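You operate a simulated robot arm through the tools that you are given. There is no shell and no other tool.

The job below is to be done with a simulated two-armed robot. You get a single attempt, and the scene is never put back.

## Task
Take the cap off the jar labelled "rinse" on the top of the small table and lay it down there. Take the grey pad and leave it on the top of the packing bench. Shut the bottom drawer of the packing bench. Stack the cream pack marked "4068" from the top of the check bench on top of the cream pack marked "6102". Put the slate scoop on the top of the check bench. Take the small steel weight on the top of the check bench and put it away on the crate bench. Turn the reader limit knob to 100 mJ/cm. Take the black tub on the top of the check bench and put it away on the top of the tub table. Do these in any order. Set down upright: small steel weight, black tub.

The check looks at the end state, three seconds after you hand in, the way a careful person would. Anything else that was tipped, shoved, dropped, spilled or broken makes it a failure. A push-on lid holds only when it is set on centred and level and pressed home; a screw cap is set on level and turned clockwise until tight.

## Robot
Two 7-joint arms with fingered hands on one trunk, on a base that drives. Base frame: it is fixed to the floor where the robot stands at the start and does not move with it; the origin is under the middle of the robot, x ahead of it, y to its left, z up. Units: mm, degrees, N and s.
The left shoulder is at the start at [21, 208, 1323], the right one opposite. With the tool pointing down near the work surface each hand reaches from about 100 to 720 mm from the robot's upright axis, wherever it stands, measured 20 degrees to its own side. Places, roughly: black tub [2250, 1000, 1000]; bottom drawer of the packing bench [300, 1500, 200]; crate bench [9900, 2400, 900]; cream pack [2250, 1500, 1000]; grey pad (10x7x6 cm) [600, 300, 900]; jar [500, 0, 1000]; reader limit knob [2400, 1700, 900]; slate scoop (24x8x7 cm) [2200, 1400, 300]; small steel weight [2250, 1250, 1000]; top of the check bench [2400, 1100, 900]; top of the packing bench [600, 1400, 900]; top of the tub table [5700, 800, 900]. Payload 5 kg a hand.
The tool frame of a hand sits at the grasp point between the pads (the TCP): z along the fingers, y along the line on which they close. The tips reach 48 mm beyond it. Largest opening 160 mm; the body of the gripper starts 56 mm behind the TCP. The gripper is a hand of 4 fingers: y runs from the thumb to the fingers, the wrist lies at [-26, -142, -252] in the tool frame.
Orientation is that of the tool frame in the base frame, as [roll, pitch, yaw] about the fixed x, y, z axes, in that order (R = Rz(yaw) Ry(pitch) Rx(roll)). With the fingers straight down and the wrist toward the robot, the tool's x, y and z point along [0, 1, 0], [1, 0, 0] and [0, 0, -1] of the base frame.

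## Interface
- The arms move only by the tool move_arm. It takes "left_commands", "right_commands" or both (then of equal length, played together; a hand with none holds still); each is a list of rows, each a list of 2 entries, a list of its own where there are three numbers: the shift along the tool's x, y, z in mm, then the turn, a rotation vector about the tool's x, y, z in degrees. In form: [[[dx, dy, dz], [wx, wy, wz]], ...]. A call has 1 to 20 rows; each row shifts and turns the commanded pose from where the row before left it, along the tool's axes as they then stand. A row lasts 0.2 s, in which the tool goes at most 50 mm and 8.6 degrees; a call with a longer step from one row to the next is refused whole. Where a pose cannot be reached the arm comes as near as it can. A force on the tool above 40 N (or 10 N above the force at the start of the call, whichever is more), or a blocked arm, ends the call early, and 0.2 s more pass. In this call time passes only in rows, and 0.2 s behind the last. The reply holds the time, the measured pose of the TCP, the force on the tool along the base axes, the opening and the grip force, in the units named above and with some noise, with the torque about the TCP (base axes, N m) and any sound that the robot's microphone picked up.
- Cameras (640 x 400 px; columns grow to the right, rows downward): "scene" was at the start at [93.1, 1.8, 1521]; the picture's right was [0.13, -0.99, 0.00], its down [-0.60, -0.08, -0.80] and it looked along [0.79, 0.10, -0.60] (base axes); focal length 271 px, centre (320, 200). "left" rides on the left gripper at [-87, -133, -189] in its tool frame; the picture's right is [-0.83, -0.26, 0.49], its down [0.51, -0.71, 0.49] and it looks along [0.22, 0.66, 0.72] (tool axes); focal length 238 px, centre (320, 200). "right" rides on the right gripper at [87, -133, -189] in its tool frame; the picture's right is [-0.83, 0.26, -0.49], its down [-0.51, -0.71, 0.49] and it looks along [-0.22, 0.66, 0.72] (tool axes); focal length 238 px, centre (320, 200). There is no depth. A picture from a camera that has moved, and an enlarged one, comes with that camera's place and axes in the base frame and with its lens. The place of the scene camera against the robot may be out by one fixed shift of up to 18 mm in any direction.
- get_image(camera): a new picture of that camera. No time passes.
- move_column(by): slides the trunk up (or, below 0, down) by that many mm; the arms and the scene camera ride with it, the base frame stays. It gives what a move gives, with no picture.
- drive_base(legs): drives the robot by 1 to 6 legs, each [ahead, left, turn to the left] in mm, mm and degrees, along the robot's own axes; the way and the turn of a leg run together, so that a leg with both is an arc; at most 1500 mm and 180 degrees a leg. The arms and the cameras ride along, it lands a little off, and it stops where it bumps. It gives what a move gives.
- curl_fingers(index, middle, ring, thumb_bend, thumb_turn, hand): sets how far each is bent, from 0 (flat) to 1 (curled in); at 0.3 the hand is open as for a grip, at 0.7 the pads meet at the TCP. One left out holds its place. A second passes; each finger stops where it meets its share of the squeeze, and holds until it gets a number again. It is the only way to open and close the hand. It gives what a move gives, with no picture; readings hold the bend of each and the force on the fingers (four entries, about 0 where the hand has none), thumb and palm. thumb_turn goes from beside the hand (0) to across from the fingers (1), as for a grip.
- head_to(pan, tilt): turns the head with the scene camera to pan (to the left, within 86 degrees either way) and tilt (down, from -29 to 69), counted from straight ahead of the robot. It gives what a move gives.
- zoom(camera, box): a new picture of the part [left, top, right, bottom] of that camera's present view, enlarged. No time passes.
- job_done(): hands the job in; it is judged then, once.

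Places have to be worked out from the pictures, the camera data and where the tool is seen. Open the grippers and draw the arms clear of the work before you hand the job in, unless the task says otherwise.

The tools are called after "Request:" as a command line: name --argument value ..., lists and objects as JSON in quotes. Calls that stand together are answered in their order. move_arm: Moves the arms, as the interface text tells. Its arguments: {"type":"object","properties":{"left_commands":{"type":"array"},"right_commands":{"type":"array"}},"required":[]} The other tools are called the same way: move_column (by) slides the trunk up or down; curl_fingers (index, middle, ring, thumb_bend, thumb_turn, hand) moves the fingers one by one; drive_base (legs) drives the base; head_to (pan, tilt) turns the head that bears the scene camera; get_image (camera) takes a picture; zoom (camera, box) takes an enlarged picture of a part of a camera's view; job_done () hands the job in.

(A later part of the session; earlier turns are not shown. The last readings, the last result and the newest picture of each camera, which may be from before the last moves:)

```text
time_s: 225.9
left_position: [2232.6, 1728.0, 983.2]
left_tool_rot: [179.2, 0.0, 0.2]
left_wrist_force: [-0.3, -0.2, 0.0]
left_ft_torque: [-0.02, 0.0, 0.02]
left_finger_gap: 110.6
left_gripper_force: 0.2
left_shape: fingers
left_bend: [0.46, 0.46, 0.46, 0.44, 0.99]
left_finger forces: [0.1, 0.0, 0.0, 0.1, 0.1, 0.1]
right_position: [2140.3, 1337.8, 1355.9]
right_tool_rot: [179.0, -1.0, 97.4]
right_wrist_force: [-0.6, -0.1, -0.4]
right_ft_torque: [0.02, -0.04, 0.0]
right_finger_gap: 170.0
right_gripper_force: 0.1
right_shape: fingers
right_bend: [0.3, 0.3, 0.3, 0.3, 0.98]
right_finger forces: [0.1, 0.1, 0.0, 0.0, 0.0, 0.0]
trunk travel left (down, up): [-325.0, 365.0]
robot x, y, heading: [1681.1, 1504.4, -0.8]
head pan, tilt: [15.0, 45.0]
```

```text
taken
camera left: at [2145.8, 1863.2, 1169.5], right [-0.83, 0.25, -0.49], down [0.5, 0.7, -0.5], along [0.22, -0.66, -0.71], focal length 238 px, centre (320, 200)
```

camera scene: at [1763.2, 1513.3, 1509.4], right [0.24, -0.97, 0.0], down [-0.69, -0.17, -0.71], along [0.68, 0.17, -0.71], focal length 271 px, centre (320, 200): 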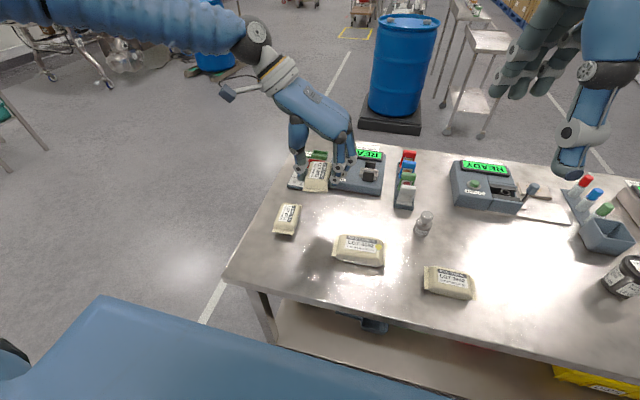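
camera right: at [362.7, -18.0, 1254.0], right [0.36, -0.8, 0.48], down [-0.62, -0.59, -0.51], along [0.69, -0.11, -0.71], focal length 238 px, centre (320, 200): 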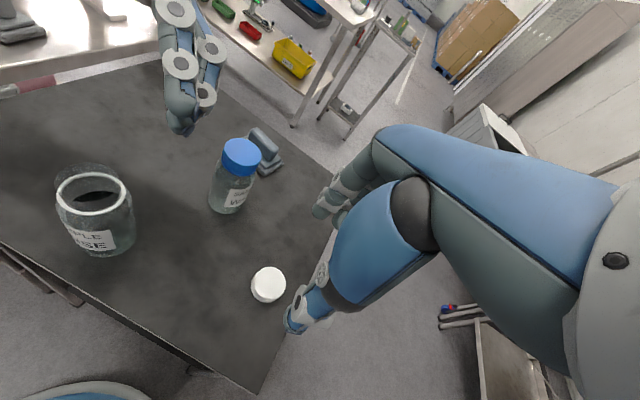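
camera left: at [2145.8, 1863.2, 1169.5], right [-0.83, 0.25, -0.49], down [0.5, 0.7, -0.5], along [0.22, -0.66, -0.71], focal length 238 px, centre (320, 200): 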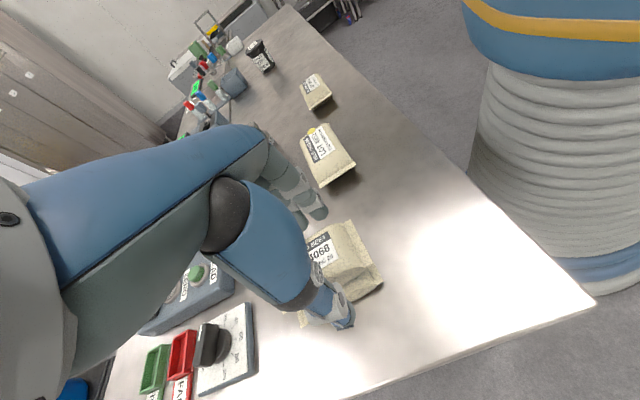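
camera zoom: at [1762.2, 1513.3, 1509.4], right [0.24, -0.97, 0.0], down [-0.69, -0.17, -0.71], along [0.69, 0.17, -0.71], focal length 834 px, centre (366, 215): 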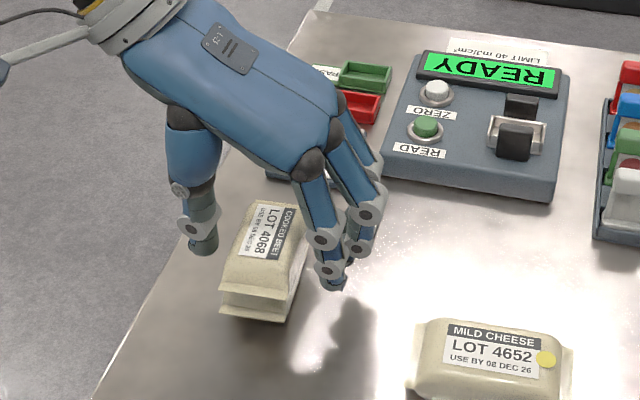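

4068 is stacked squarely on 6102. I lift the hand clear, turn it back, and then go around to the bench's left end for the knob.

Request:
move_arm --left_commands '[[[0, 0, -15], [0, 0, 0]], [[0, 0, -30], [0, 0, 0]], [[0, 0, -45], [0, 0, 0]], [[0, 0, -45], [0, 0, 0]], [[0, 0, -30], [0, 0, 0]], [[0, 0, 0], [0, 0, -8]], [[0, 0, 0], [0, 0, -8]], [[0, 0, 0], [0, 0, -8]], [[0, 0, 0], [0, 0, -8]], [[0, 0, 0], [0, 0, -8]], [[0, 0, 0], [0, 0, -8]], [[0, 0, 0], [0, 0, -8]], [[0, 0, 0], [0, 0, -8]], [[0, 0, 0], [0, 0, -8]], [[0, 0, 0], [0, 0, -8]], [[0, 0, 0], [0, 0, -8]]]'

Request:
zoom --camera "scene" --box '[230, 130, 380, 260]'

Request:
get_image --camera "left"

```text
time_s: 229.3
left_position: [2232.9, 1729.3, 1147.6]
left_tool_rot: [179.9, 0.7, 88.3]
left_wrist_force: [-0.3, -1.1, -0.2]
left_ft_torque: [0.1, -0.01, 0.04]
left_finger_gap: 110.4
left_gripper_force: 0.0
left_shape: fingers
left_bend: [0.46, 0.46, 0.46, 0.44, 0.99]
left_finger forces: [0.0, 0.1, 0.1, 0.1, 0.0, 0.1]
right_position: [2140.0, 1336.2, 1354.9]
right_tool_rot: [178.9, -1.0, 97.4]
right_wrist_force: [-0.1, -1.1, -0.7]
right_ft_torque: [0.08, 0.01, 0.01]
right_finger_gap: 169.7
right_gripper_force: 0.0
right_shape: fingers
right_bend: [0.3, 0.3, 0.3, 0.3, 0.98]
right_finger forces: [0.1, 0.0, 0.1, 0.0, 0.1, 0.0]
trunk travel left (down, up): [-325.0, 365.0]
robot x, y, heading: [1678.2, 1500.9, -0.7]
head pan, tilt: [15.0, 45.0]
```

```text
3.08 times, centred on (305, 195) of scene
camera zoom: at [1762.0, 1511.5, 1509.5], right [0.24, -0.97, 0.0], down [-0.69, -0.17, -0.71], along [0.69, 0.17, -0.71], focal length 834 px, centre (366, 215)
```

zoom: 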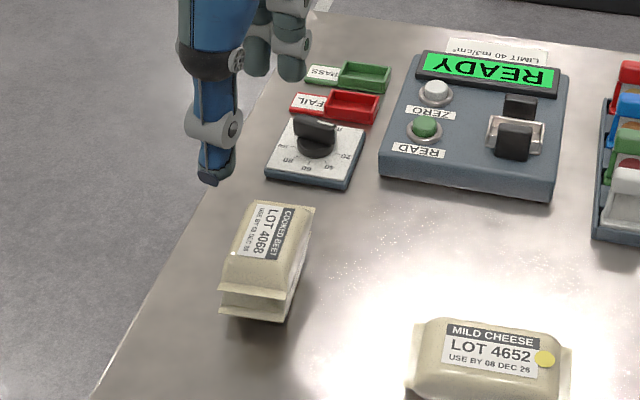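

```text
taken
camera left: at [2097.3, 1648.7, 1337.3], right [-0.28, -0.83, -0.48], down [-0.69, 0.52, -0.5], along [0.66, 0.19, -0.72], focal length 238 px, centre (320, 200)
```

left: 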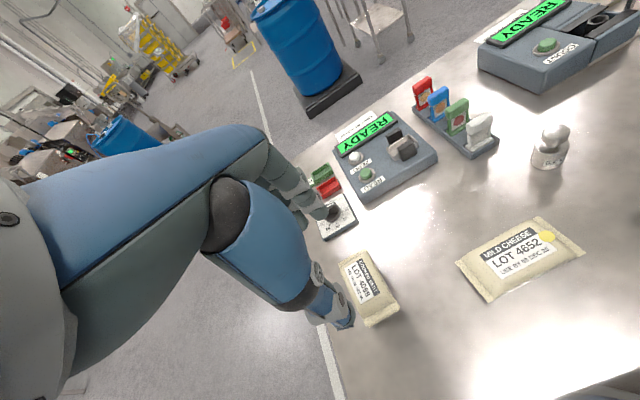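

The stack stands neatly. While here, I zoom closer on the knob's pointer and marks.

Request:
zoom --camera "scene" --box '[290, 160, 350, 200]'

Request:
zoom --camera "left" --box '[300, 180, 370, 245]'

```text
10.00 times, centred on (320, 180) of scene
camera zoom: at [1762.0, 1511.5, 1509.5], right [0.24, -0.97, 0.0], down [-0.69, -0.17, -0.71], along [0.69, 0.17, -0.71], focal length 2710 px, centre (320, 400)
```

zoom: 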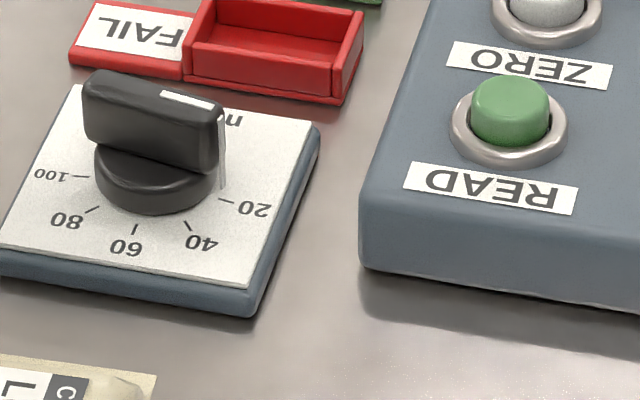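

```text
6.15 times, centred on (335, 212) of left
camera zoom: at [2097.3, 1648.7, 1337.3], right [-0.28, -0.83, -0.48], down [-0.69, 0.52, -0.5], along [0.66, 0.19, -0.72], focal length 1467 px, centre (228, 123)
```

zoom: 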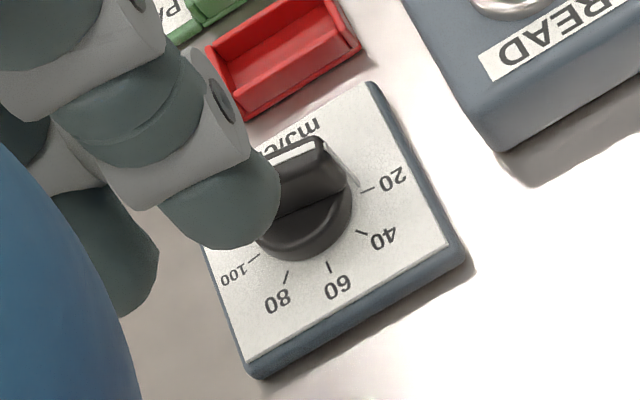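

The pointer line sits at the 20 mark; the marks are 40° apart, so 100 is 160° clockwise. The knob's centre works out at [2426, 1746]. I drive around to the bench's left end and face it.

Request:
drive_base --legs '[[-60, 880, 0], [900, 0, 0]]'

Request:
drive_base --legs '[[0, 0, -89]]'

Request:
head_to --pan 0 --tilt 40

Request:
get_image --camera "scene"

```text
time_s: 238.1
left_position: [3058.5, 2583.0, 1146.5]
left_tool_rot: [-180.0, 0.8, 87.5]
left_wrist_force: [0.2, 0.0, -0.1]
left_ft_torque: [0.03, 0.02, -0.01]
left_finger_gap: 110.9
left_gripper_force: 0.1
left_shape: fingers
left_bend: [0.46, 0.46, 0.46, 0.44, 0.99]
left_finger forces: [0.1, 0.1, 0.1, 0.1, 0.0, 0.0]
right_position: [2961.6, 2192.0, 1355.8]
right_tool_rot: [179.1, -0.9, 96.6]
right_wrist_force: [1.3, -0.5, 0.4]
right_ft_torque: [-0.02, -0.03, 0.0]
right_finger_gap: 170.1
right_gripper_force: 0.0
right_shape: fingers
right_bend: [0.3, 0.3, 0.3, 0.3, 0.98]
right_finger forces: [0.1, 0.0, 0.1, 0.0, 0.0, 0.1]
trunk travel left (down, up): [-325.0, 365.0]
robot x, y, heading: [2496.1, 2360.4, -1.6]
head pan, tilt: [15.0, 45.0]
```

```text
time_s: 242.3
left_position: [2719.4, 1803.3, 1147.1]
left_tool_rot: [179.9, 0.7, -2.6]
left_wrist_force: [0.1, 0.6, 0.1]
left_ft_torque: [0.01, -0.04, 0.03]
left_finger_gap: 110.5
left_gripper_force: 0.1
left_shape: fingers
left_bend: [0.46, 0.46, 0.46, 0.44, 0.99]
left_finger forces: [0.0, 0.1, 0.0, 0.0, 0.0, 0.1]
right_position: [2329.0, 1900.6, 1356.4]
right_tool_rot: [178.9, -0.9, 6.7]
right_wrist_force: [0.0, 0.7, 0.2]
right_ft_torque: [0.01, -0.04, 0.0]
right_finger_gap: 170.0
right_gripper_force: 0.0
right_shape: fingers
right_bend: [0.3, 0.3, 0.3, 0.3, 0.98]
right_finger forces: [0.0, 0.0, 0.0, 0.0, 0.0, 0.0]
trunk travel left (down, up): [-325.0, 365.0]
robot x, y, heading: [2499.5, 2361.9, -91.2]
head pan, tilt: [15.0, 45.0]
```

```text
time_s: 243.1
left_position: [2718.2, 1804.2, 1148.7]
left_tool_rot: [179.8, 0.7, -2.6]
left_wrist_force: [0.0, 0.6, 0.3]
left_ft_torque: [-0.01, 0.01, -0.02]
left_finger_gap: 110.6
left_gripper_force: 0.1
left_shape: fingers
left_bend: [0.46, 0.46, 0.46, 0.44, 0.99]
left_finger forces: [0.0, 0.0, 0.0, 0.1, 0.0, 0.0]
right_position: [2328.4, 1900.2, 1356.7]
right_tool_rot: [179.0, -1.0, 6.6]
right_wrist_force: [0.4, 0.3, -1.1]
right_ft_torque: [-0.02, -0.03, -0.01]
right_finger_gap: 169.7
right_gripper_force: 0.0
right_shape: fingers
right_bend: [0.3, 0.3, 0.3, 0.3, 0.98]
right_finger forces: [0.1, 0.0, 0.0, 0.0, 0.0, 0.1]
trunk travel left (down, up): [-325.0, 365.0]
robot x, y, heading: [2497.0, 2361.4, -91.4]
head pan, tilt: [0.0, 40.0]
```

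```text
taken
camera scene: at [2492.9, 2256.9, 1516.7], right [-1.0, 0.03, 0.0], down [0.02, 0.64, -0.77], along [-0.02, -0.77, -0.64], focal length 271 px, centre (320, 200)
```

scene: 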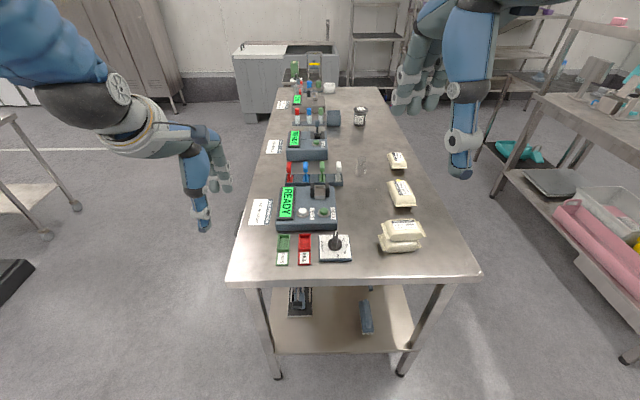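

A clear view from the end: the knob is nearest at px (335, 245). I drive ahead to bring it within easy reach of the right hand.

Request:
drive_base --legs '[[160, 0, 1]]'

Request:
move_arm --right_commands '[[[0, 0, 45], [0, 0, 0]], [[0, 0, 45], [0, 0, 0]], [[0, 0, 45], [0, 0, 0]], [[0, 0, 45], [0, 0, 0]]]'

Request:
get_image --camera "scene"

Request:
get_image --camera "right"

```text
time_s: 244.5
left_position: [2729.2, 1645.2, 1146.1]
left_tool_rot: [-180.0, 0.9, -1.3]
left_wrist_force: [0.0, -0.8, -0.3]
left_ft_torque: [0.1, 0.01, -0.02]
left_finger_gap: 110.7
left_gripper_force: 0.0
left_shape: fingers
left_bend: [0.46, 0.46, 0.46, 0.44, 0.99]
left_finger forces: [0.1, 0.0, 0.0, 0.1, 0.0, 0.0]
right_position: [2334.9, 1733.9, 1355.7]
right_tool_rot: [179.1, -0.9, 7.8]
right_wrist_force: [0.2, -1.1, -0.7]
right_ft_torque: [0.14, -0.05, 0.01]
right_finger_gap: 169.9
right_gripper_force: 0.0
right_shape: fingers
right_bend: [0.3, 0.3, 0.3, 0.3, 0.98]
right_finger forces: [0.0, 0.0, 0.1, 0.0, 0.0, 0.0]
trunk travel left (down, up): [-325.0, 365.0]
robot x, y, heading: [2496.6, 2200.1, -90.3]
head pan, tilt: [0.0, 40.0]
```

```text
time_s: 245.5
left_position: [2729.5, 1645.7, 1145.8]
left_tool_rot: [180.0, 0.7, -1.4]
left_wrist_force: [0.7, -1.3, 0.0]
left_ft_torque: [0.08, 0.06, -0.04]
left_finger_gap: 110.8
left_gripper_force: 0.0
left_shape: fingers
left_bend: [0.46, 0.46, 0.46, 0.44, 0.99]
left_finger forces: [0.0, 0.0, 0.0, 0.0, 0.0, 0.0]
right_position: [2338.0, 1730.3, 1176.6]
right_tool_rot: [179.1, -1.0, 7.8]
right_wrist_force: [-0.1, -1.6, -0.6]
right_ft_torque: [0.11, 0.08, 0.03]
right_finger_gap: 169.9
right_gripper_force: 0.0
right_shape: fingers
right_bend: [0.3, 0.3, 0.3, 0.3, 0.98]
right_finger forces: [0.0, 0.0, 0.1, 0.0, 0.1, 0.0]
trunk travel left (down, up): [-325.0, 365.0]
robot x, y, heading: [2492.6, 2202.7, -90.3]
head pan, tilt: [0.0, 40.0]
```

```text
taken
camera scene: at [2492.9, 2093.3, 1516.6], right [-1.0, 0.01, 0.0], down [0.0, 0.64, -0.77], along [0.0, -0.77, -0.64], focal length 271 px, centre (320, 200)
```

scene: 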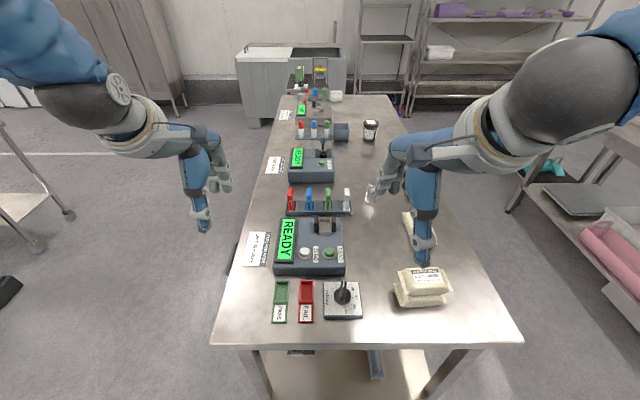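

```text
taken
camera right: at [2403.1, 1876.4, 1366.1], right [-0.8, -0.36, 0.48], down [-0.59, 0.63, -0.51], along [-0.11, -0.69, -0.72], focal length 238 px, centre (320, 200)
```

right: 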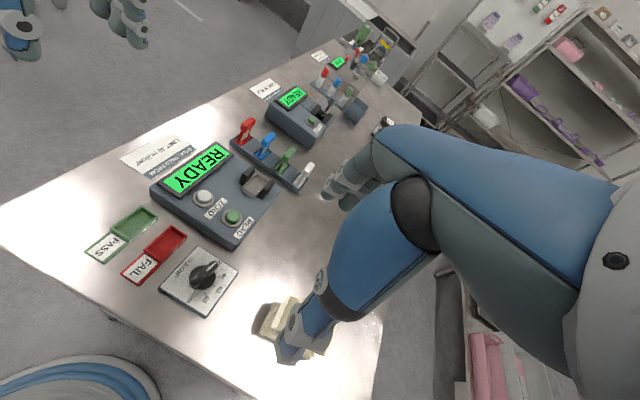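

I zoom in on the knob from the right-hand camera.

Request:
zoom --camera "right" --box '[150, 235, 250, 325]'

Request:
zoom --camera "scene" --box '[310, 265, 380, 330]'

```text
4.44 times, centred on (200, 280) of right
camera zoom: at [2403.1, 1876.4, 1366.1], right [-0.8, -0.36, 0.48], down [-0.59, 0.63, -0.51], along [-0.11, -0.69, -0.72], focal length 1059 px, centre (853, -156)
```

zoom: 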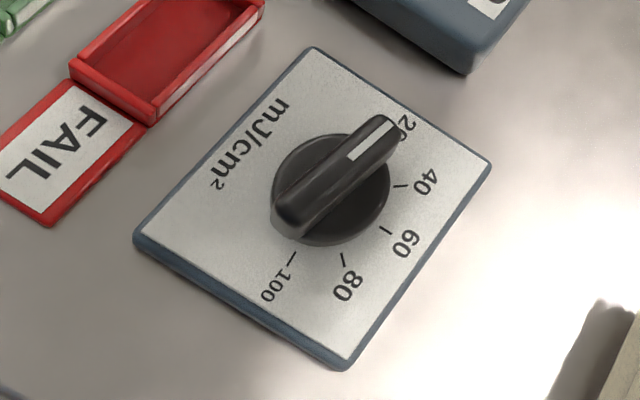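

```text
6.15 times, centred on (345, 298) of scene
camera zoom: at [2492.9, 2093.3, 1516.6], right [-1.0, 0.01, 0.0], down [0.0, 0.64, -0.77], along [0.0, -0.77, -0.64], focal length 1668 px, centre (166, -400)
```

zoom: 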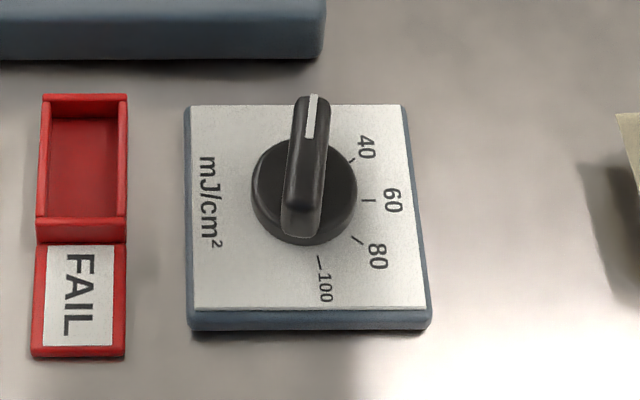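

I can see the pointer at 20 and the 100 mark on the near side. I turn the right hand about 72° counter-clockwise so that thumb and fingers will straddle the bar, and narrow the opening.

Request:
move_arm --right_commands '[[[0, 0, 0], [0, 0, -8]], [[0, 0, 0], [0, 0, -8]], [[0, 0, 0], [0, 0, -8]], [[0, 0, 0], [0, 0, -8]], [[0, 0, 0], [0, 0, -8]], [[0, 0, 0], [0, 0, -8]], [[0, 0, 0], [0, 0, -8]], [[0, 0, 0], [0, 0, -8]], [[0, 0, 0], [0, 0, -8]]]'

Request:
curl_fingers --hand "right" --index 0.56 --middle 0.56 --ring 0.56 --thumb_bend 0.54

Request:
get_image --camera "right"

```text
time_s: 247.7
left_position: [2727.4, 1644.7, 1146.6]
left_tool_rot: [-180.0, 0.7, -1.4]
left_wrist_force: [0.3, -0.9, 1.3]
left_ft_torque: [0.17, -0.02, 0.0]
left_finger_gap: 110.7
left_gripper_force: 0.0
left_shape: fingers
left_bend: [0.46, 0.46, 0.46, 0.44, 0.99]
left_finger forces: [0.0, 0.0, 0.0, 0.0, 0.1, 0.1]
right_position: [2389.7, 1755.1, 1205.6]
right_tool_rot: [-178.3, 6.7, 72.6]
right_wrist_force: [-0.1, -0.9, -0.7]
right_ft_torque: [0.14, -0.06, 0.03]
right_finger_gap: 169.9
right_gripper_force: 0.0
right_shape: fingers
right_bend: [0.3, 0.3, 0.3, 0.3, 0.98]
right_finger forces: [0.0, 0.0, 0.0, 0.0, 0.0, 0.0]
right hand out of reach, approached as far as the arm can: row 7, 8, 9
trunk travel left (down, up): [-325.0, 365.0]
robot x, y, heading: [2499.0, 2200.1, -90.2]
head pan, tilt: [0.0, 40.0]
stopped in row 9 (right hand): the arm was blocked; the commanded pose is now the measured one
```

```text
time_s: 248.7
left_position: [2728.4, 1645.9, 1147.5]
left_tool_rot: [179.9, 0.8, -1.4]
left_wrist_force: [-0.1, 0.3, -0.5]
left_ft_torque: [-0.03, 0.02, 0.02]
left_finger_gap: 110.5
left_gripper_force: 0.0
left_shape: fingers
left_bend: [0.46, 0.46, 0.46, 0.44, 0.99]
left_finger forces: [0.0, 0.0, 0.0, 0.0, 0.1, 0.0]
right_position: [2390.5, 1757.9, 1203.4]
right_tool_rot: [-178.1, 6.6, 72.7]
right_wrist_force: [0.3, -0.4, -0.1]
right_ft_torque: [0.05, -0.05, 0.0]
right_finger_gap: 71.4
right_gripper_force: 0.0
right_shape: fingers
right_bend: [0.56, 0.56, 0.56, 0.54, 1.0]
right_finger forces: [0.1, 0.1, 0.0, 0.0, 0.0, 0.0]
trunk travel left (down, up): [-325.0, 365.0]
robot x, y, heading: [2500.1, 2202.5, -90.3]
head pan, tilt: [0.0, 40.0]
```

```text
taken
camera right: at [2302.0, 1898.6, 1387.4], right [0.03, -0.82, 0.57], down [-0.86, -0.32, -0.41], along [0.51, -0.48, -0.71], focal length 238 px, centre (320, 200)
```

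right: 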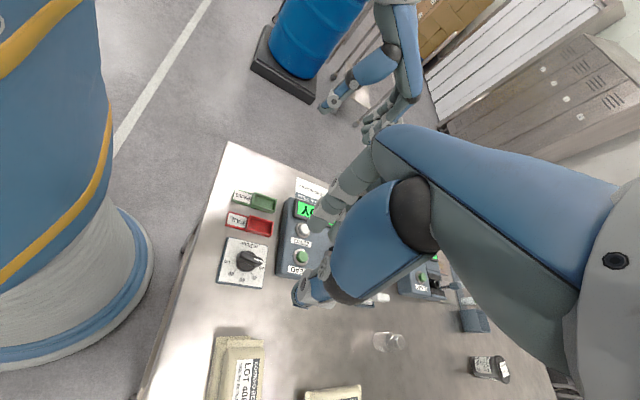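

The arm was at a limit there; over the knob itself it should be freer. I move it over the knob and then level and square the hand.

Request:
move_arm --right_commands '[[[8, 16.7, 25], [0, 0, 0]], [[8, 16.7, 25], [0, 0, 0]], [[8, 16.7, 25], [0, 0, 0]], [[0, 0, 0], [-1.15, 3.2, -3.7]], [[0, 0, 0], [-1.15, 3.2, -3.7]]]'

Request:
get_image --camera "right"

Request:
get_image --camera "scene"

```text
time_s: 249.9
left_position: [2728.6, 1646.5, 1147.8]
left_tool_rot: [179.9, 0.8, -1.4]
left_wrist_force: [0.4, 1.0, 0.1]
left_ft_torque: [0.04, 0.08, 0.0]
left_finger_gap: 110.6
left_gripper_force: 0.1
left_shape: fingers
left_bend: [0.46, 0.46, 0.46, 0.44, 0.99]
left_finger forces: [0.0, 0.0, 0.1, 0.0, 0.0, 0.0]
right_position: [2440.2, 1757.6, 1124.3]
right_tool_rot: [-178.9, 3.3, 76.4]
right_wrist_force: [0.8, -0.1, 0.1]
right_ft_torque: [-0.05, 0.07, -0.03]
right_finger_gap: 71.4
right_gripper_force: 0.1
right_shape: fingers
right_bend: [0.56, 0.56, 0.56, 0.54, 1.0]
right_finger forces: [0.0, 0.0, 0.0, 0.1, 0.1, 0.0]
right hand out of reach, approached as far as the arm can: row 5
trunk travel left (down, up): [-325.0, 365.0]
robot x, y, heading: [2496.1, 2199.2, -90.2]
head pan, tilt: [0.0, 40.0]
```

```text
taken
camera right: at [2338.2, 1884.1, 1312.4], right [0.07, -0.85, 0.53], down [-0.82, -0.35, -0.45], along [0.56, -0.4, -0.72], focal length 238 px, centre (320, 200)
```

right: 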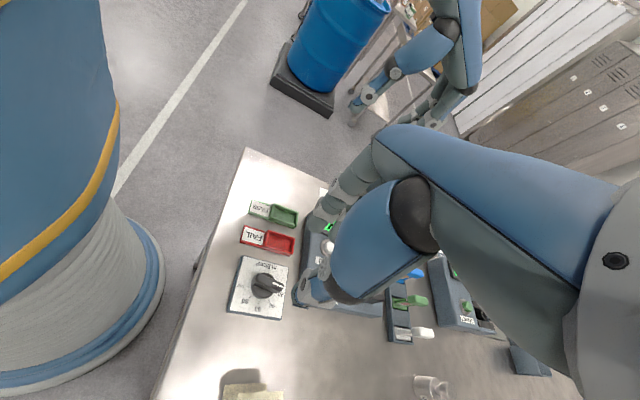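

```text
taken
camera scene: at [2492.9, 2095.1, 1516.7], right [-1.0, 0.01, 0.0], down [0.0, 0.64, -0.77], along [0.0, -0.77, -0.64], focal length 271 px, centre (320, 200)
```

scene: 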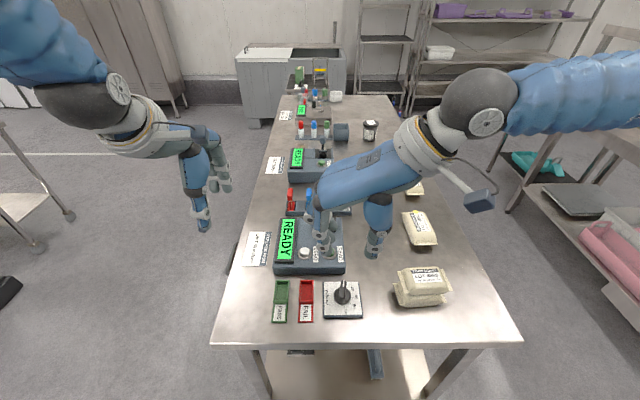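

The right hand works better further to the left in front of me, so I shift the base 200 mm to the right (toward −x).

Request:
drive_base --legs '[[0, -200, 0]]'

Request:
move_arm --right_commands '[[[0, 0, 0], [-0.6, 3.2, -3.6]]]'

Request:
get_image --camera "scene"

```text
time_s: 251.5
left_position: [2527.5, 1647.5, 1147.8]
left_tool_rot: [-180.0, 0.6, -1.4]
left_wrist_force: [-1.0, -0.2, -0.4]
left_ft_torque: [0.01, -0.08, 0.02]
left_finger_gap: 110.6
left_gripper_force: 0.1
left_shape: fingers
left_bend: [0.46, 0.46, 0.46, 0.44, 0.99]
left_finger forces: [0.1, 0.1, 0.0, 0.1, 0.0, 0.0]
right_position: [2240.7, 1759.2, 1124.7]
right_tool_rot: [-178.9, 3.3, 76.3]
right_wrist_force: [0.4, 0.2, -0.3]
right_ft_torque: [0.03, -0.08, 0.01]
right_finger_gap: 71.3
right_gripper_force: 0.1
right_shape: fingers
right_bend: [0.56, 0.56, 0.56, 0.54, 1.0]
right_finger forces: [0.0, 0.0, 0.1, 0.0, 0.0, 0.1]
trunk travel left (down, up): [-325.0, 365.0]
robot x, y, heading: [2293.5, 2200.9, -90.3]
head pan, tilt: [0.0, 40.0]
```

```text
time_s: 251.9
left_position: [2529.7, 1647.0, 1147.4]
left_tool_rot: [-180.0, 0.8, -1.4]
left_wrist_force: [0.3, 0.0, -0.1]
left_ft_torque: [-0.04, 0.04, -0.03]
left_finger_gap: 110.6
left_gripper_force: 0.0
left_shape: fingers
left_bend: [0.46, 0.46, 0.46, 0.44, 0.99]
left_finger forces: [0.0, 0.0, 0.0, 0.0, 0.0, 0.1]
right_position: [2241.7, 1759.5, 1124.4]
right_tool_rot: [-179.0, 3.4, 76.3]
right_wrist_force: [0.0, 0.0, 0.3]
right_ft_torque: [0.01, 0.03, 0.03]
right_finger_gap: 71.1
right_gripper_force: 0.1
right_shape: fingers
right_bend: [0.56, 0.56, 0.56, 0.54, 1.0]
right_finger forces: [0.1, 0.0, 0.1, 0.0, 0.0, 0.0]
right hand out of reach, approached as far as the arm can: row 1
trunk travel left (down, up): [-325.0, 365.0]
robot x, y, heading: [2299.0, 2203.1, -90.4]
head pan, tilt: [0.0, 40.0]
```

```text
taken
camera scene: at [2293.8, 2096.2, 1516.7], right [-1.0, 0.01, 0.0], down [0.0, 0.64, -0.77], along [0.0, -0.77, -0.64], focal length 271 px, centre (320, 200)
```

scene: 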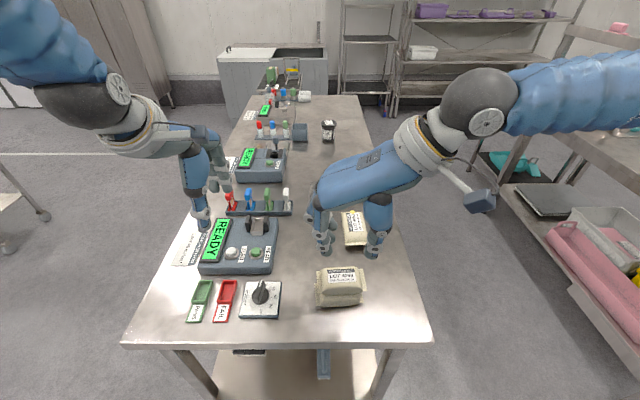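

Now the knob is to my left-front. I move the left hand out of the way and bring the right hand back over the knob.

Request:
move_arm --left_commands '[[[45, 0, -10], [0, 0, 0]], [[45, 0, -10], [0, 0, 0]], [[45, 0, -10], [0, 0, 0]], [[45, 0, -10], [0, 0, 0]]]'

Request:
move_arm --right_commands '[[[8.8, 38.6, 0], [0, 0, 0]], [[8.8, 38.6, 0], [0, 0, 0]], [[8.8, 38.6, 0], [0, 0, 0]], [[8.8, 38.6, 0], [0, 0, 0]], [[8.8, 38.6, 0], [0, 0, 0]]]'

Request:
get_image --camera "right"

Request:
get_image --camera "scene"

```text
time_s: 252.9
left_position: [2699.1, 1645.6, 1183.1]
left_tool_rot: [-179.4, 0.6, -1.2]
left_wrist_force: [0.1, -1.8, 0.6]
left_ft_torque: [0.05, -0.05, 0.01]
left_finger_gap: 110.9
left_gripper_force: 0.1
left_shape: fingers
left_bend: [0.46, 0.46, 0.46, 0.44, 0.99]
left_finger forces: [0.0, 0.0, 0.0, 0.0, 0.0, 0.0]
left hand out of reach, approached as far as the arm can: row 4
right_position: [2241.6, 1760.5, 1125.0]
right_tool_rot: [-179.1, 3.4, 76.4]
right_wrist_force: [0.6, -0.4, -0.4]
right_ft_torque: [-0.01, 0.0, 0.03]
right_finger_gap: 71.4
right_gripper_force: 0.1
right_shape: fingers
right_bend: [0.56, 0.56, 0.56, 0.54, 1.0]
right_finger forces: [0.0, 0.1, 0.1, 0.0, 0.1, 0.0]
trunk travel left (down, up): [-325.0, 365.0]
robot x, y, heading: [2297.0, 2202.7, -90.2]
head pan, tilt: [0.0, 40.0]
```

```text
time_s: 254.1
left_position: [2698.8, 1646.4, 1181.3]
left_tool_rot: [-179.3, 0.5, -1.1]
left_wrist_force: [0.4, -0.7, -0.3]
left_ft_torque: [-0.02, 0.1, 0.01]
left_finger_gap: 110.9
left_gripper_force: 0.1
left_shape: fingers
left_bend: [0.46, 0.46, 0.46, 0.44, 0.99]
left_finger forces: [0.1, 0.1, 0.0, 0.0, 0.0, 0.0]
right_position: [2441.9, 1755.3, 1119.4]
right_tool_rot: [-178.9, 3.3, 76.4]
right_wrist_force: [0.0, -0.8, 0.9]
right_ft_torque: [0.07, 0.13, 0.01]
right_finger_gap: 71.3
right_gripper_force: 0.1
right_shape: fingers
right_bend: [0.56, 0.56, 0.56, 0.54, 1.0]
right_finger forces: [0.0, 0.1, 0.0, 0.0, 0.0, 0.0]
trunk travel left (down, up): [-325.0, 365.0]
robot x, y, heading: [2296.5, 2201.7, -90.3]
head pan, tilt: [0.0, 40.0]
```

```text
taken
camera right: at [2339.3, 1881.5, 1306.8], right [0.07, -0.85, 0.53], down [-0.82, -0.35, -0.45], along [0.56, -0.4, -0.72], focal length 238 px, centre (320, 200)
```

right: 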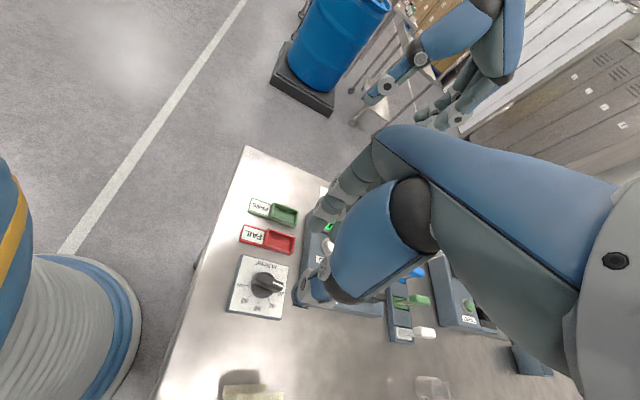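

```text
taken
camera scene: at [2294.8, 2096.0, 1516.6], right [-1.0, 0.01, 0.0], down [0.0, 0.64, -0.77], along [-0.01, -0.77, -0.64], focal length 271 px, centre (320, 200)
```

scene: 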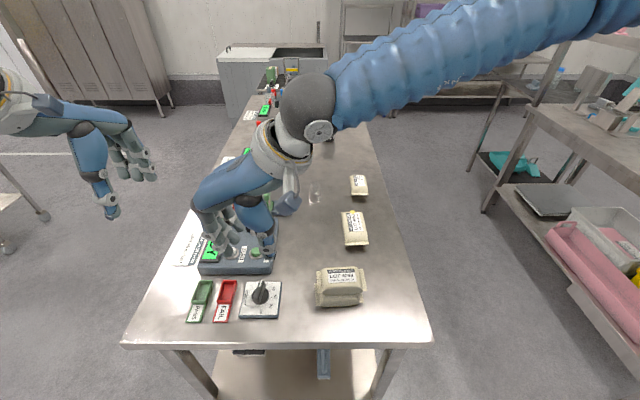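

I level the hand here and check the position over the knob.

Request:
move_arm --right_commands '[[[0, 0, 0], [-0.8, 3.2, -3.6]]]'

Request:
zoom --camera "right" --box '[210, 210, 350, 330]'

Request:
zoom --camera "scene" --box '[180, 190, 320, 330]'

```text
time_s: 254.5
left_position: [2698.8, 1645.7, 1182.2]
left_tool_rot: [-179.4, 0.5, -1.2]
left_wrist_force: [-0.1, -1.0, -0.7]
left_ft_torque: [0.07, -0.03, -0.01]
left_finger_gap: 110.9
left_gripper_force: 0.1
left_shape: fingers
left_bend: [0.46, 0.46, 0.46, 0.44, 0.99]
left_finger forces: [0.0, 0.1, 0.1, 0.1, 0.0, 0.0]
right_position: [2438.8, 1754.6, 1118.3]
right_tool_rot: [-179.7, 0.2, 80.0]
right_wrist_force: [0.8, -0.8, -0.6]
right_ft_torque: [0.06, 0.02, 0.0]
right_finger_gap: 71.0
right_gripper_force: 0.0
right_shape: fingers
right_bend: [0.56, 0.56, 0.56, 0.54, 1.0]
right_finger forces: [0.0, 0.0, 0.0, 0.0, 0.1, 0.1]
trunk travel left (down, up): [-325.0, 365.0]
robot x, y, heading: [2297.1, 2204.2, -90.1]
head pan, tilt: [0.0, 40.0]
```

```text
3.33 times, centred on (280, 270) of right
camera zoom: at [2324.8, 1863.2, 1309.7], right [0.11, -0.87, 0.49], down [-0.79, -0.37, -0.49], along [0.6, -0.33, -0.73], focal length 794 px, centre (453, -33)
```

zoom: 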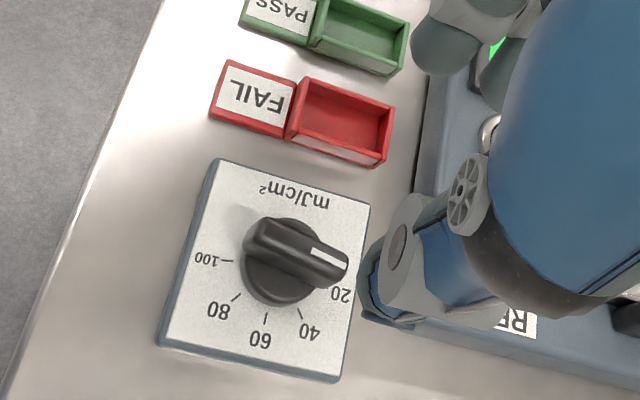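

```text
2.86 times, centred on (250, 260) of scene
camera zoom: at [2292.7, 2094.5, 1516.5], right [-1.0, 0.01, 0.0], down [0.0, 0.64, -0.77], along [0.0, -0.77, -0.64], focal length 774 px, centre (520, 29)
```

zoom: 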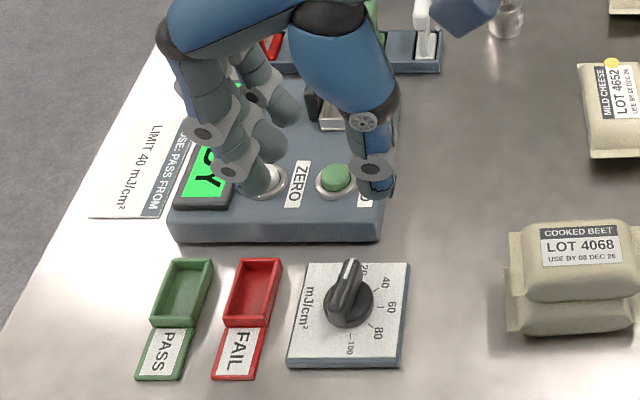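

The knob lies within 4 mm of the hand axis. I descend toward it and check clearance beside the red tray.

Request:
move_arm --right_commands '[[[-3, -3, 35], [0, 0, 0]], [[0, 0, 35], [0, 0, 0]], [[0, 0, 30], [0, 0, 0]]]'

Request:
zoom --camera "right" --box '[210, 180, 370, 320]'

Request:
zoom --camera "scene" --box '[180, 210, 320, 330]'

```text
time_s: 255.3
left_position: [2699.5, 1645.5, 1181.9]
left_tool_rot: [-179.4, 0.7, -1.2]
left_wrist_force: [0.8, -0.1, -0.5]
left_ft_torque: [0.02, 0.02, -0.03]
left_finger_gap: 110.7
left_gripper_force: 0.1
left_shape: fingers
left_bend: [0.46, 0.46, 0.46, 0.44, 0.99]
left_finger forces: [0.0, 0.1, 0.0, 0.0, 0.0, 0.0]
right_position: [2435.6, 1752.8, 1020.5]
right_tool_rot: [-179.7, 0.1, 79.9]
right_wrist_force: [1.2, 0.0, 1.0]
right_ft_torque: [0.07, 0.04, 0.01]
right_finger_gap: 71.1
right_gripper_force: 0.1
right_shape: fingers
right_bend: [0.56, 0.56, 0.56, 0.54, 1.0]
right_finger forces: [0.0, 0.1, 0.0, 0.0, 0.0, 0.0]
trunk travel left (down, up): [-325.0, 365.0]
robot x, y, heading: [2296.0, 2202.3, -90.4]
head pan, tilt: [0.0, 40.0]
```

```text
2.86 times, centred on (290, 250) of right
camera zoom: at [2321.8, 1862.2, 1211.7], right [0.11, -0.87, 0.49], down [-0.79, -0.37, -0.49], along [0.6, -0.33, -0.73], focal length 681 px, centre (406, 57)
```

zoom: 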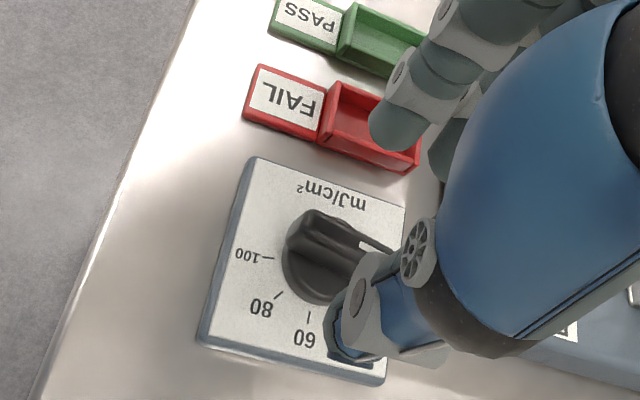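

```text
3.33 times, centred on (250, 270) of scene
camera zoom: at [2293.5, 2095.8, 1516.7], right [-1.0, 0.01, 0.0], down [0.0, 0.64, -0.77], along [0.0, -0.77, -0.64], focal length 904 px, centre (553, -33)
```

zoom: 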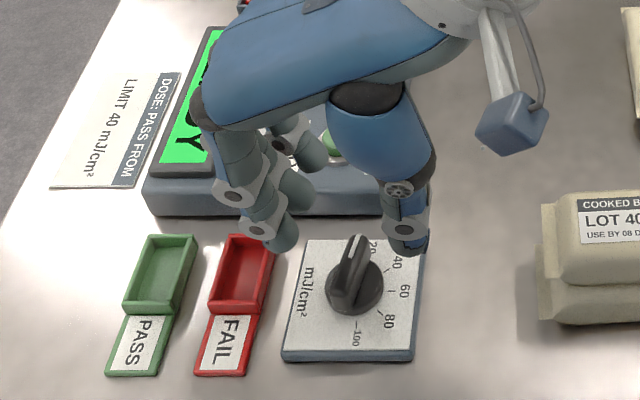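

Aligned in both views. I lower the last 45 mm slowly, watching for contact.

Request:
move_arm --right_commands '[[[2, -2, 15], [0, 0, 0]], [[0, 0, 12], [0, 0, 0]], [[0, 0, 8], [0, 0, 0]], [[0, 0, 6], [0, 0, 0]], [[0, 0, 4], [0, 0, 0]]]'

Request:
zoom --camera "right" --box '[210, 180, 370, 320]'

Request:
zoom --camera "scene" --box '[180, 210, 320, 330]'

```text
time_s: 256.5
left_position: [2699.6, 1645.6, 1182.1]
left_tool_rot: [-179.4, 0.6, -1.3]
left_wrist_force: [0.3, -0.2, -1.0]
left_ft_torque: [-0.01, 0.01, 0.03]
left_finger_gap: 110.9
left_gripper_force: 0.0
left_shape: fingers
left_bend: [0.46, 0.46, 0.46, 0.44, 0.99]
left_finger forces: [0.0, 0.1, 0.0, 0.0, 0.0, 0.0]
right_position: [2432.1, 1755.5, 974.2]
right_tool_rot: [-179.7, 0.1, 79.9]
right_wrist_force: [0.0, 0.8, 0.3]
right_ft_torque: [0.02, 0.04, 0.02]
right_finger_gap: 71.1
right_gripper_force: 0.1
right_shape: fingers
right_bend: [0.56, 0.56, 0.56, 0.54, 1.0]
right_finger forces: [0.0, 0.0, 0.0, 0.1, 0.0, 0.1]
trunk travel left (down, up): [-325.0, 365.0]
robot x, y, heading: [2298.1, 2201.6, -90.3]
head pan, tilt: [0.0, 40.0]
```

```text
2.86 times, centred on (290, 250) of right
camera zoom: at [2318.9, 1863.9, 1166.2], right [0.11, -0.87, 0.49], down [-0.79, -0.37, -0.49], along [0.6, -0.33, -0.73], focal length 681 px, centre (406, 57)
```

zoom: 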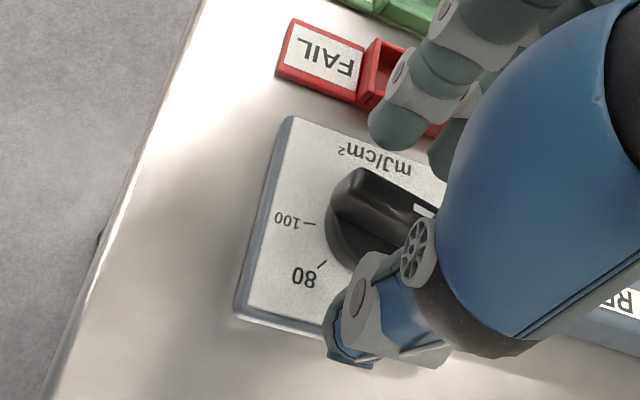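

```text
3.33 times, centred on (250, 270) of scene
camera zoom: at [2293.4, 2096.3, 1516.7], right [-1.0, 0.01, 0.0], down [0.0, 0.64, -0.77], along [0.0, -0.77, -0.64], focal length 904 px, centre (553, -33)
```

zoom: 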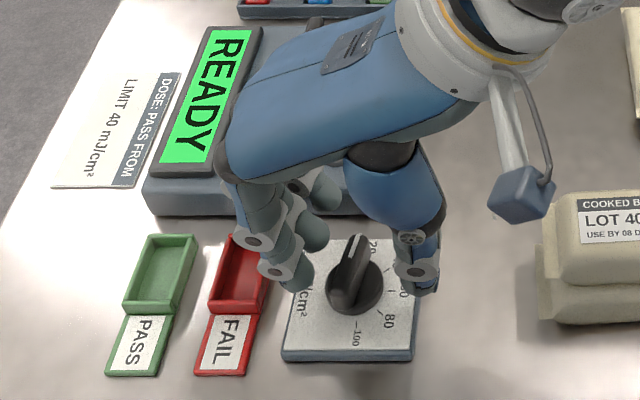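

The tips flank the bar. I nudge to centre and close the hand on it.

Request:
move_arm --right_commands '[[[5, -3, 0], [0, 0, 0]]]'

Request:
curl_fingers --hand "right" --index 0.72 --middle 0.72 --ring 0.72 --thumb_bend 0.72

Request:
zoom --camera "right" --box '[210, 180, 370, 320]'

Request:
zoom --camera "scene" --box '[180, 210, 320, 330]'

```text
time_s: 256.9
left_position: [2698.7, 1646.0, 1181.9]
left_tool_rot: [-179.5, 0.7, -1.2]
left_wrist_force: [0.6, 0.1, 0.3]
left_ft_torque: [-0.03, 0.02, 0.01]
left_finger_gap: 110.8
left_gripper_force: 0.0
left_shape: fingers
left_bend: [0.46, 0.46, 0.46, 0.44, 0.99]
left_finger forces: [0.0, 0.0, 0.0, 0.0, 0.0, 0.1]
right_position: [2431.4, 1760.4, 975.5]
right_tool_rot: [-179.6, 0.1, 79.8]
right_wrist_force: [0.3, 0.0, -0.1]
right_ft_torque: [-0.04, 0.02, 0.06]
right_finger_gap: 71.1
right_gripper_force: 0.1
right_shape: fingers
right_bend: [0.56, 0.56, 0.56, 0.54, 1.0]
right_finger forces: [0.0, 0.0, 0.0, 0.0, 0.0, 0.0]
trunk travel left (down, up): [-325.0, 365.0]
robot x, y, heading: [2294.9, 2196.9, -90.4]
head pan, tilt: [0.0, 40.0]
```

```text
time_s: 257.9
left_position: [2700.6, 1646.5, 1180.9]
left_tool_rot: [-179.5, 0.6, -1.2]
left_wrist_force: [0.1, -0.2, 0.6]
left_ft_torque: [0.02, -0.02, 0.05]
left_finger_gap: 110.8
left_gripper_force: 0.1
left_shape: fingers
left_bend: [0.46, 0.46, 0.46, 0.44, 0.99]
left_finger forces: [0.0, 0.0, 0.0, 0.0, 0.0, 0.1]
right_position: [2433.5, 1759.6, 975.7]
right_tool_rot: [-179.7, 0.1, 80.1]
right_wrist_force: [25.9, -4.8, 4.6]
right_ft_torque: [-0.23, -1.22, 0.14]
right_finger_gap: 18.8
right_gripper_force: 13.1
right_shape: fingers
right_bend: [0.64, 0.64, 0.72, 0.72, 1.0]
right_finger forces: [12.7, 12.8, 0.0, 0.0, 0.2, 0.0]
trunk travel left (down, up): [-325.0, 365.0]
robot x, y, heading: [2296.2, 2200.3, -90.7]
head pan, tilt: [0.0, 40.0]
```

```text
2.86 times, centred on (290, 250) of right
camera zoom: at [2319.3, 1868.8, 1167.1], right [0.11, -0.87, 0.49], down [-0.79, -0.38, -0.49], along [0.6, -0.33, -0.73], focal length 681 px, centre (406, 57)
```

zoom: 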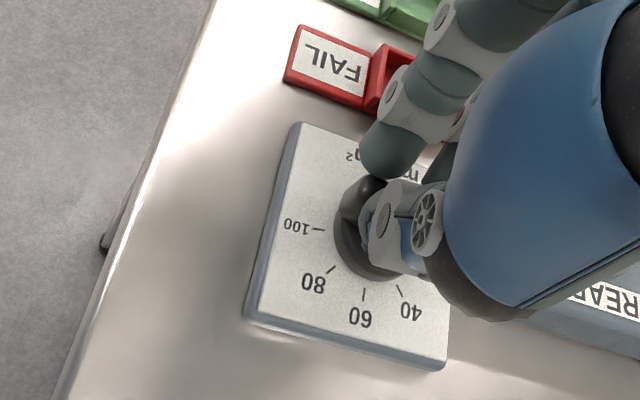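

```text
3.33 times, centred on (250, 270) of scene
camera zoom: at [2295.3, 2095.9, 1516.7], right [-1.0, 0.01, 0.0], down [0.0, 0.64, -0.77], along [-0.01, -0.77, -0.64], focal length 904 px, centre (553, -33)
```

zoom: 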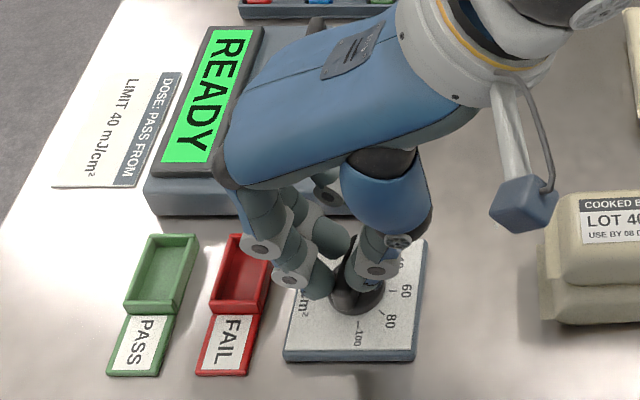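

Only the fingers bear on the bar; the thumb closed short of it. I shift the hand 7 mm toward +x so the thumb meets the bar too.

Request:
move_arm --right_commands '[[[0, 4, 0], [0, 0, 0]], [[0, 3, 0], [0, 0, 0]]]'

Request:
curl_fingers --hand "right" --index 0.74 --middle 0.74 --ring 0.74 --thumb_bend 0.74

```text
time_s: 258.5
left_position: [2698.6, 1645.7, 1183.1]
left_tool_rot: [-179.5, 0.6, -1.2]
left_wrist_force: [0.2, -0.9, -0.1]
left_ft_torque: [0.02, -0.02, 0.02]
left_finger_gap: 110.8
left_gripper_force: 0.1
left_shape: fingers
left_bend: [0.46, 0.46, 0.46, 0.44, 0.99]
left_finger forces: [0.1, 0.0, 0.1, 0.0, 0.0, 0.0]
right_position: [2437.7, 1759.1, 973.9]
right_tool_rot: [-179.6, 0.3, 80.0]
right_wrist_force: [12.8, -2.8, 14.4]
right_ft_torque: [-0.08, -0.56, 0.05]
right_finger_gap: 17.5
right_gripper_force: 14.6
right_shape: fingers
right_bend: [0.65, 0.65, 0.72, 0.72, 1.0]
right_finger forces: [10.2, 8.3, 0.0, 0.0, 10.9, 0.0]
trunk travel left (down, up): [-325.0, 365.0]
robot x, y, heading: [2293.5, 2198.1, -90.6]
head pan, tilt: [0.0, 40.0]
```

```text
time_s: 259.5
left_position: [2699.5, 1646.1, 1182.9]
left_tool_rot: [-179.4, 0.6, -1.2]
left_wrist_force: [0.4, -0.7, -0.2]
left_ft_torque: [-0.02, -0.02, 0.0]
left_finger_gap: 110.9
left_gripper_force: 0.1
left_shape: fingers
left_bend: [0.46, 0.46, 0.46, 0.44, 0.99]
left_finger forces: [0.0, 0.0, 0.0, 0.0, 0.0, 0.0]
right_position: [2437.6, 1758.9, 975.1]
right_tool_rot: [-179.6, 0.1, 79.9]
right_wrist_force: [9.1, -4.9, 13.5]
right_ft_torque: [-0.13, -0.31, 0.07]
right_finger_gap: 17.0
right_gripper_force: 17.9
right_shape: fingers
right_bend: [0.65, 0.65, 0.74, 0.72, 1.0]
right_finger forces: [10.8, 8.0, 0.0, 0.0, 16.3, 0.1]
trunk travel left (down, up): [-325.0, 365.0]
robot x, y, heading: [2296.2, 2197.8, -90.4]
head pan, tilt: [0.0, 40.0]
```

Now thumb, index and middle hold the bar. I start turning clockwise in small steps.

Request:
move_arm --right_commands '[[[0, -0.5, 0], [0, 0, 6]], [[0, -0.5, 0], [0, 0, 6]], [[0, -0.5, 0], [0, 0, 6]], [[0, -0.5, 0], [0, 0, 6]]]'

Request:
zoom --camera "scene" --box '[180, 210, 320, 330]'

Request:
zoom --camera "right" --box '[210, 180, 370, 320]'

```text
time_s: 260.5
left_position: [2700.1, 1646.2, 1182.2]
left_tool_rot: [-179.4, 0.7, -1.1]
left_wrist_force: [0.0, 0.0, 1.0]
left_ft_torque: [0.02, 0.02, -0.01]
left_finger_gap: 110.9
left_gripper_force: 0.0
left_shape: fingers
left_bend: [0.46, 0.46, 0.46, 0.44, 0.99]
left_finger forces: [0.1, 0.0, 0.1, 0.0, 0.1, 0.0]
right_position: [2439.8, 1761.2, 974.3]
right_tool_rot: [-179.8, 0.4, 55.8]
right_wrist_force: [26.5, -4.7, 15.7]
right_ft_torque: [-0.29, -1.19, 0.27]
right_finger_gap: 16.7
right_gripper_force: 19.9
right_shape: fingers
right_bend: [0.64, 0.64, 0.74, 0.73, 1.0]
right_finger forces: [16.2, 16.5, 0.0, 0.0, 7.2, 0.0]
trunk travel left (down, up): [-325.0, 365.0]
robot x, y, heading: [2296.4, 2202.3, -90.3]
head pan, tilt: [0.0, 40.0]
```

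```text
3.33 times, centred on (250, 270) of scene
camera zoom: at [2296.1, 2096.9, 1516.8], right [-1.0, 0.01, 0.0], down [0.0, 0.64, -0.77], along [-0.01, -0.77, -0.64], focal length 904 px, centre (553, -33)
```

zoom: 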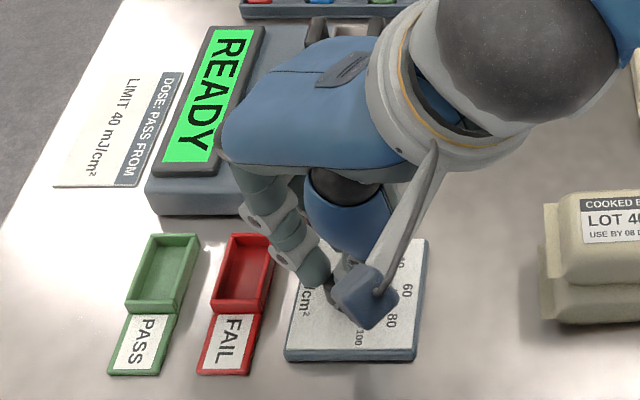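

```text
2.86 times, centred on (290, 250) of right
camera zoom: at [2379.4, 1907.2, 1165.0], right [-0.25, -0.83, 0.49], down [-0.87, -0.02, -0.49], along [0.42, -0.55, -0.72], focal length 681 px, centre (406, 57)
```

zoom: 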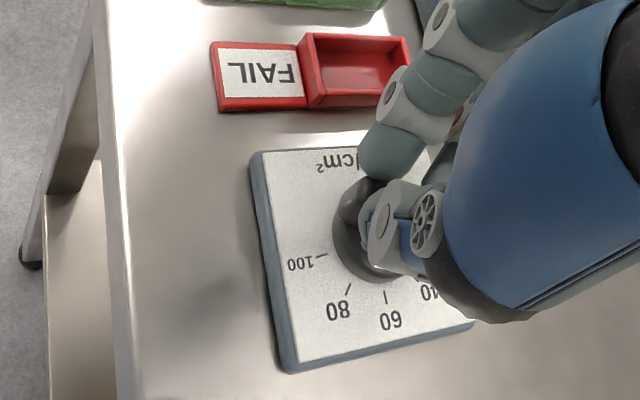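

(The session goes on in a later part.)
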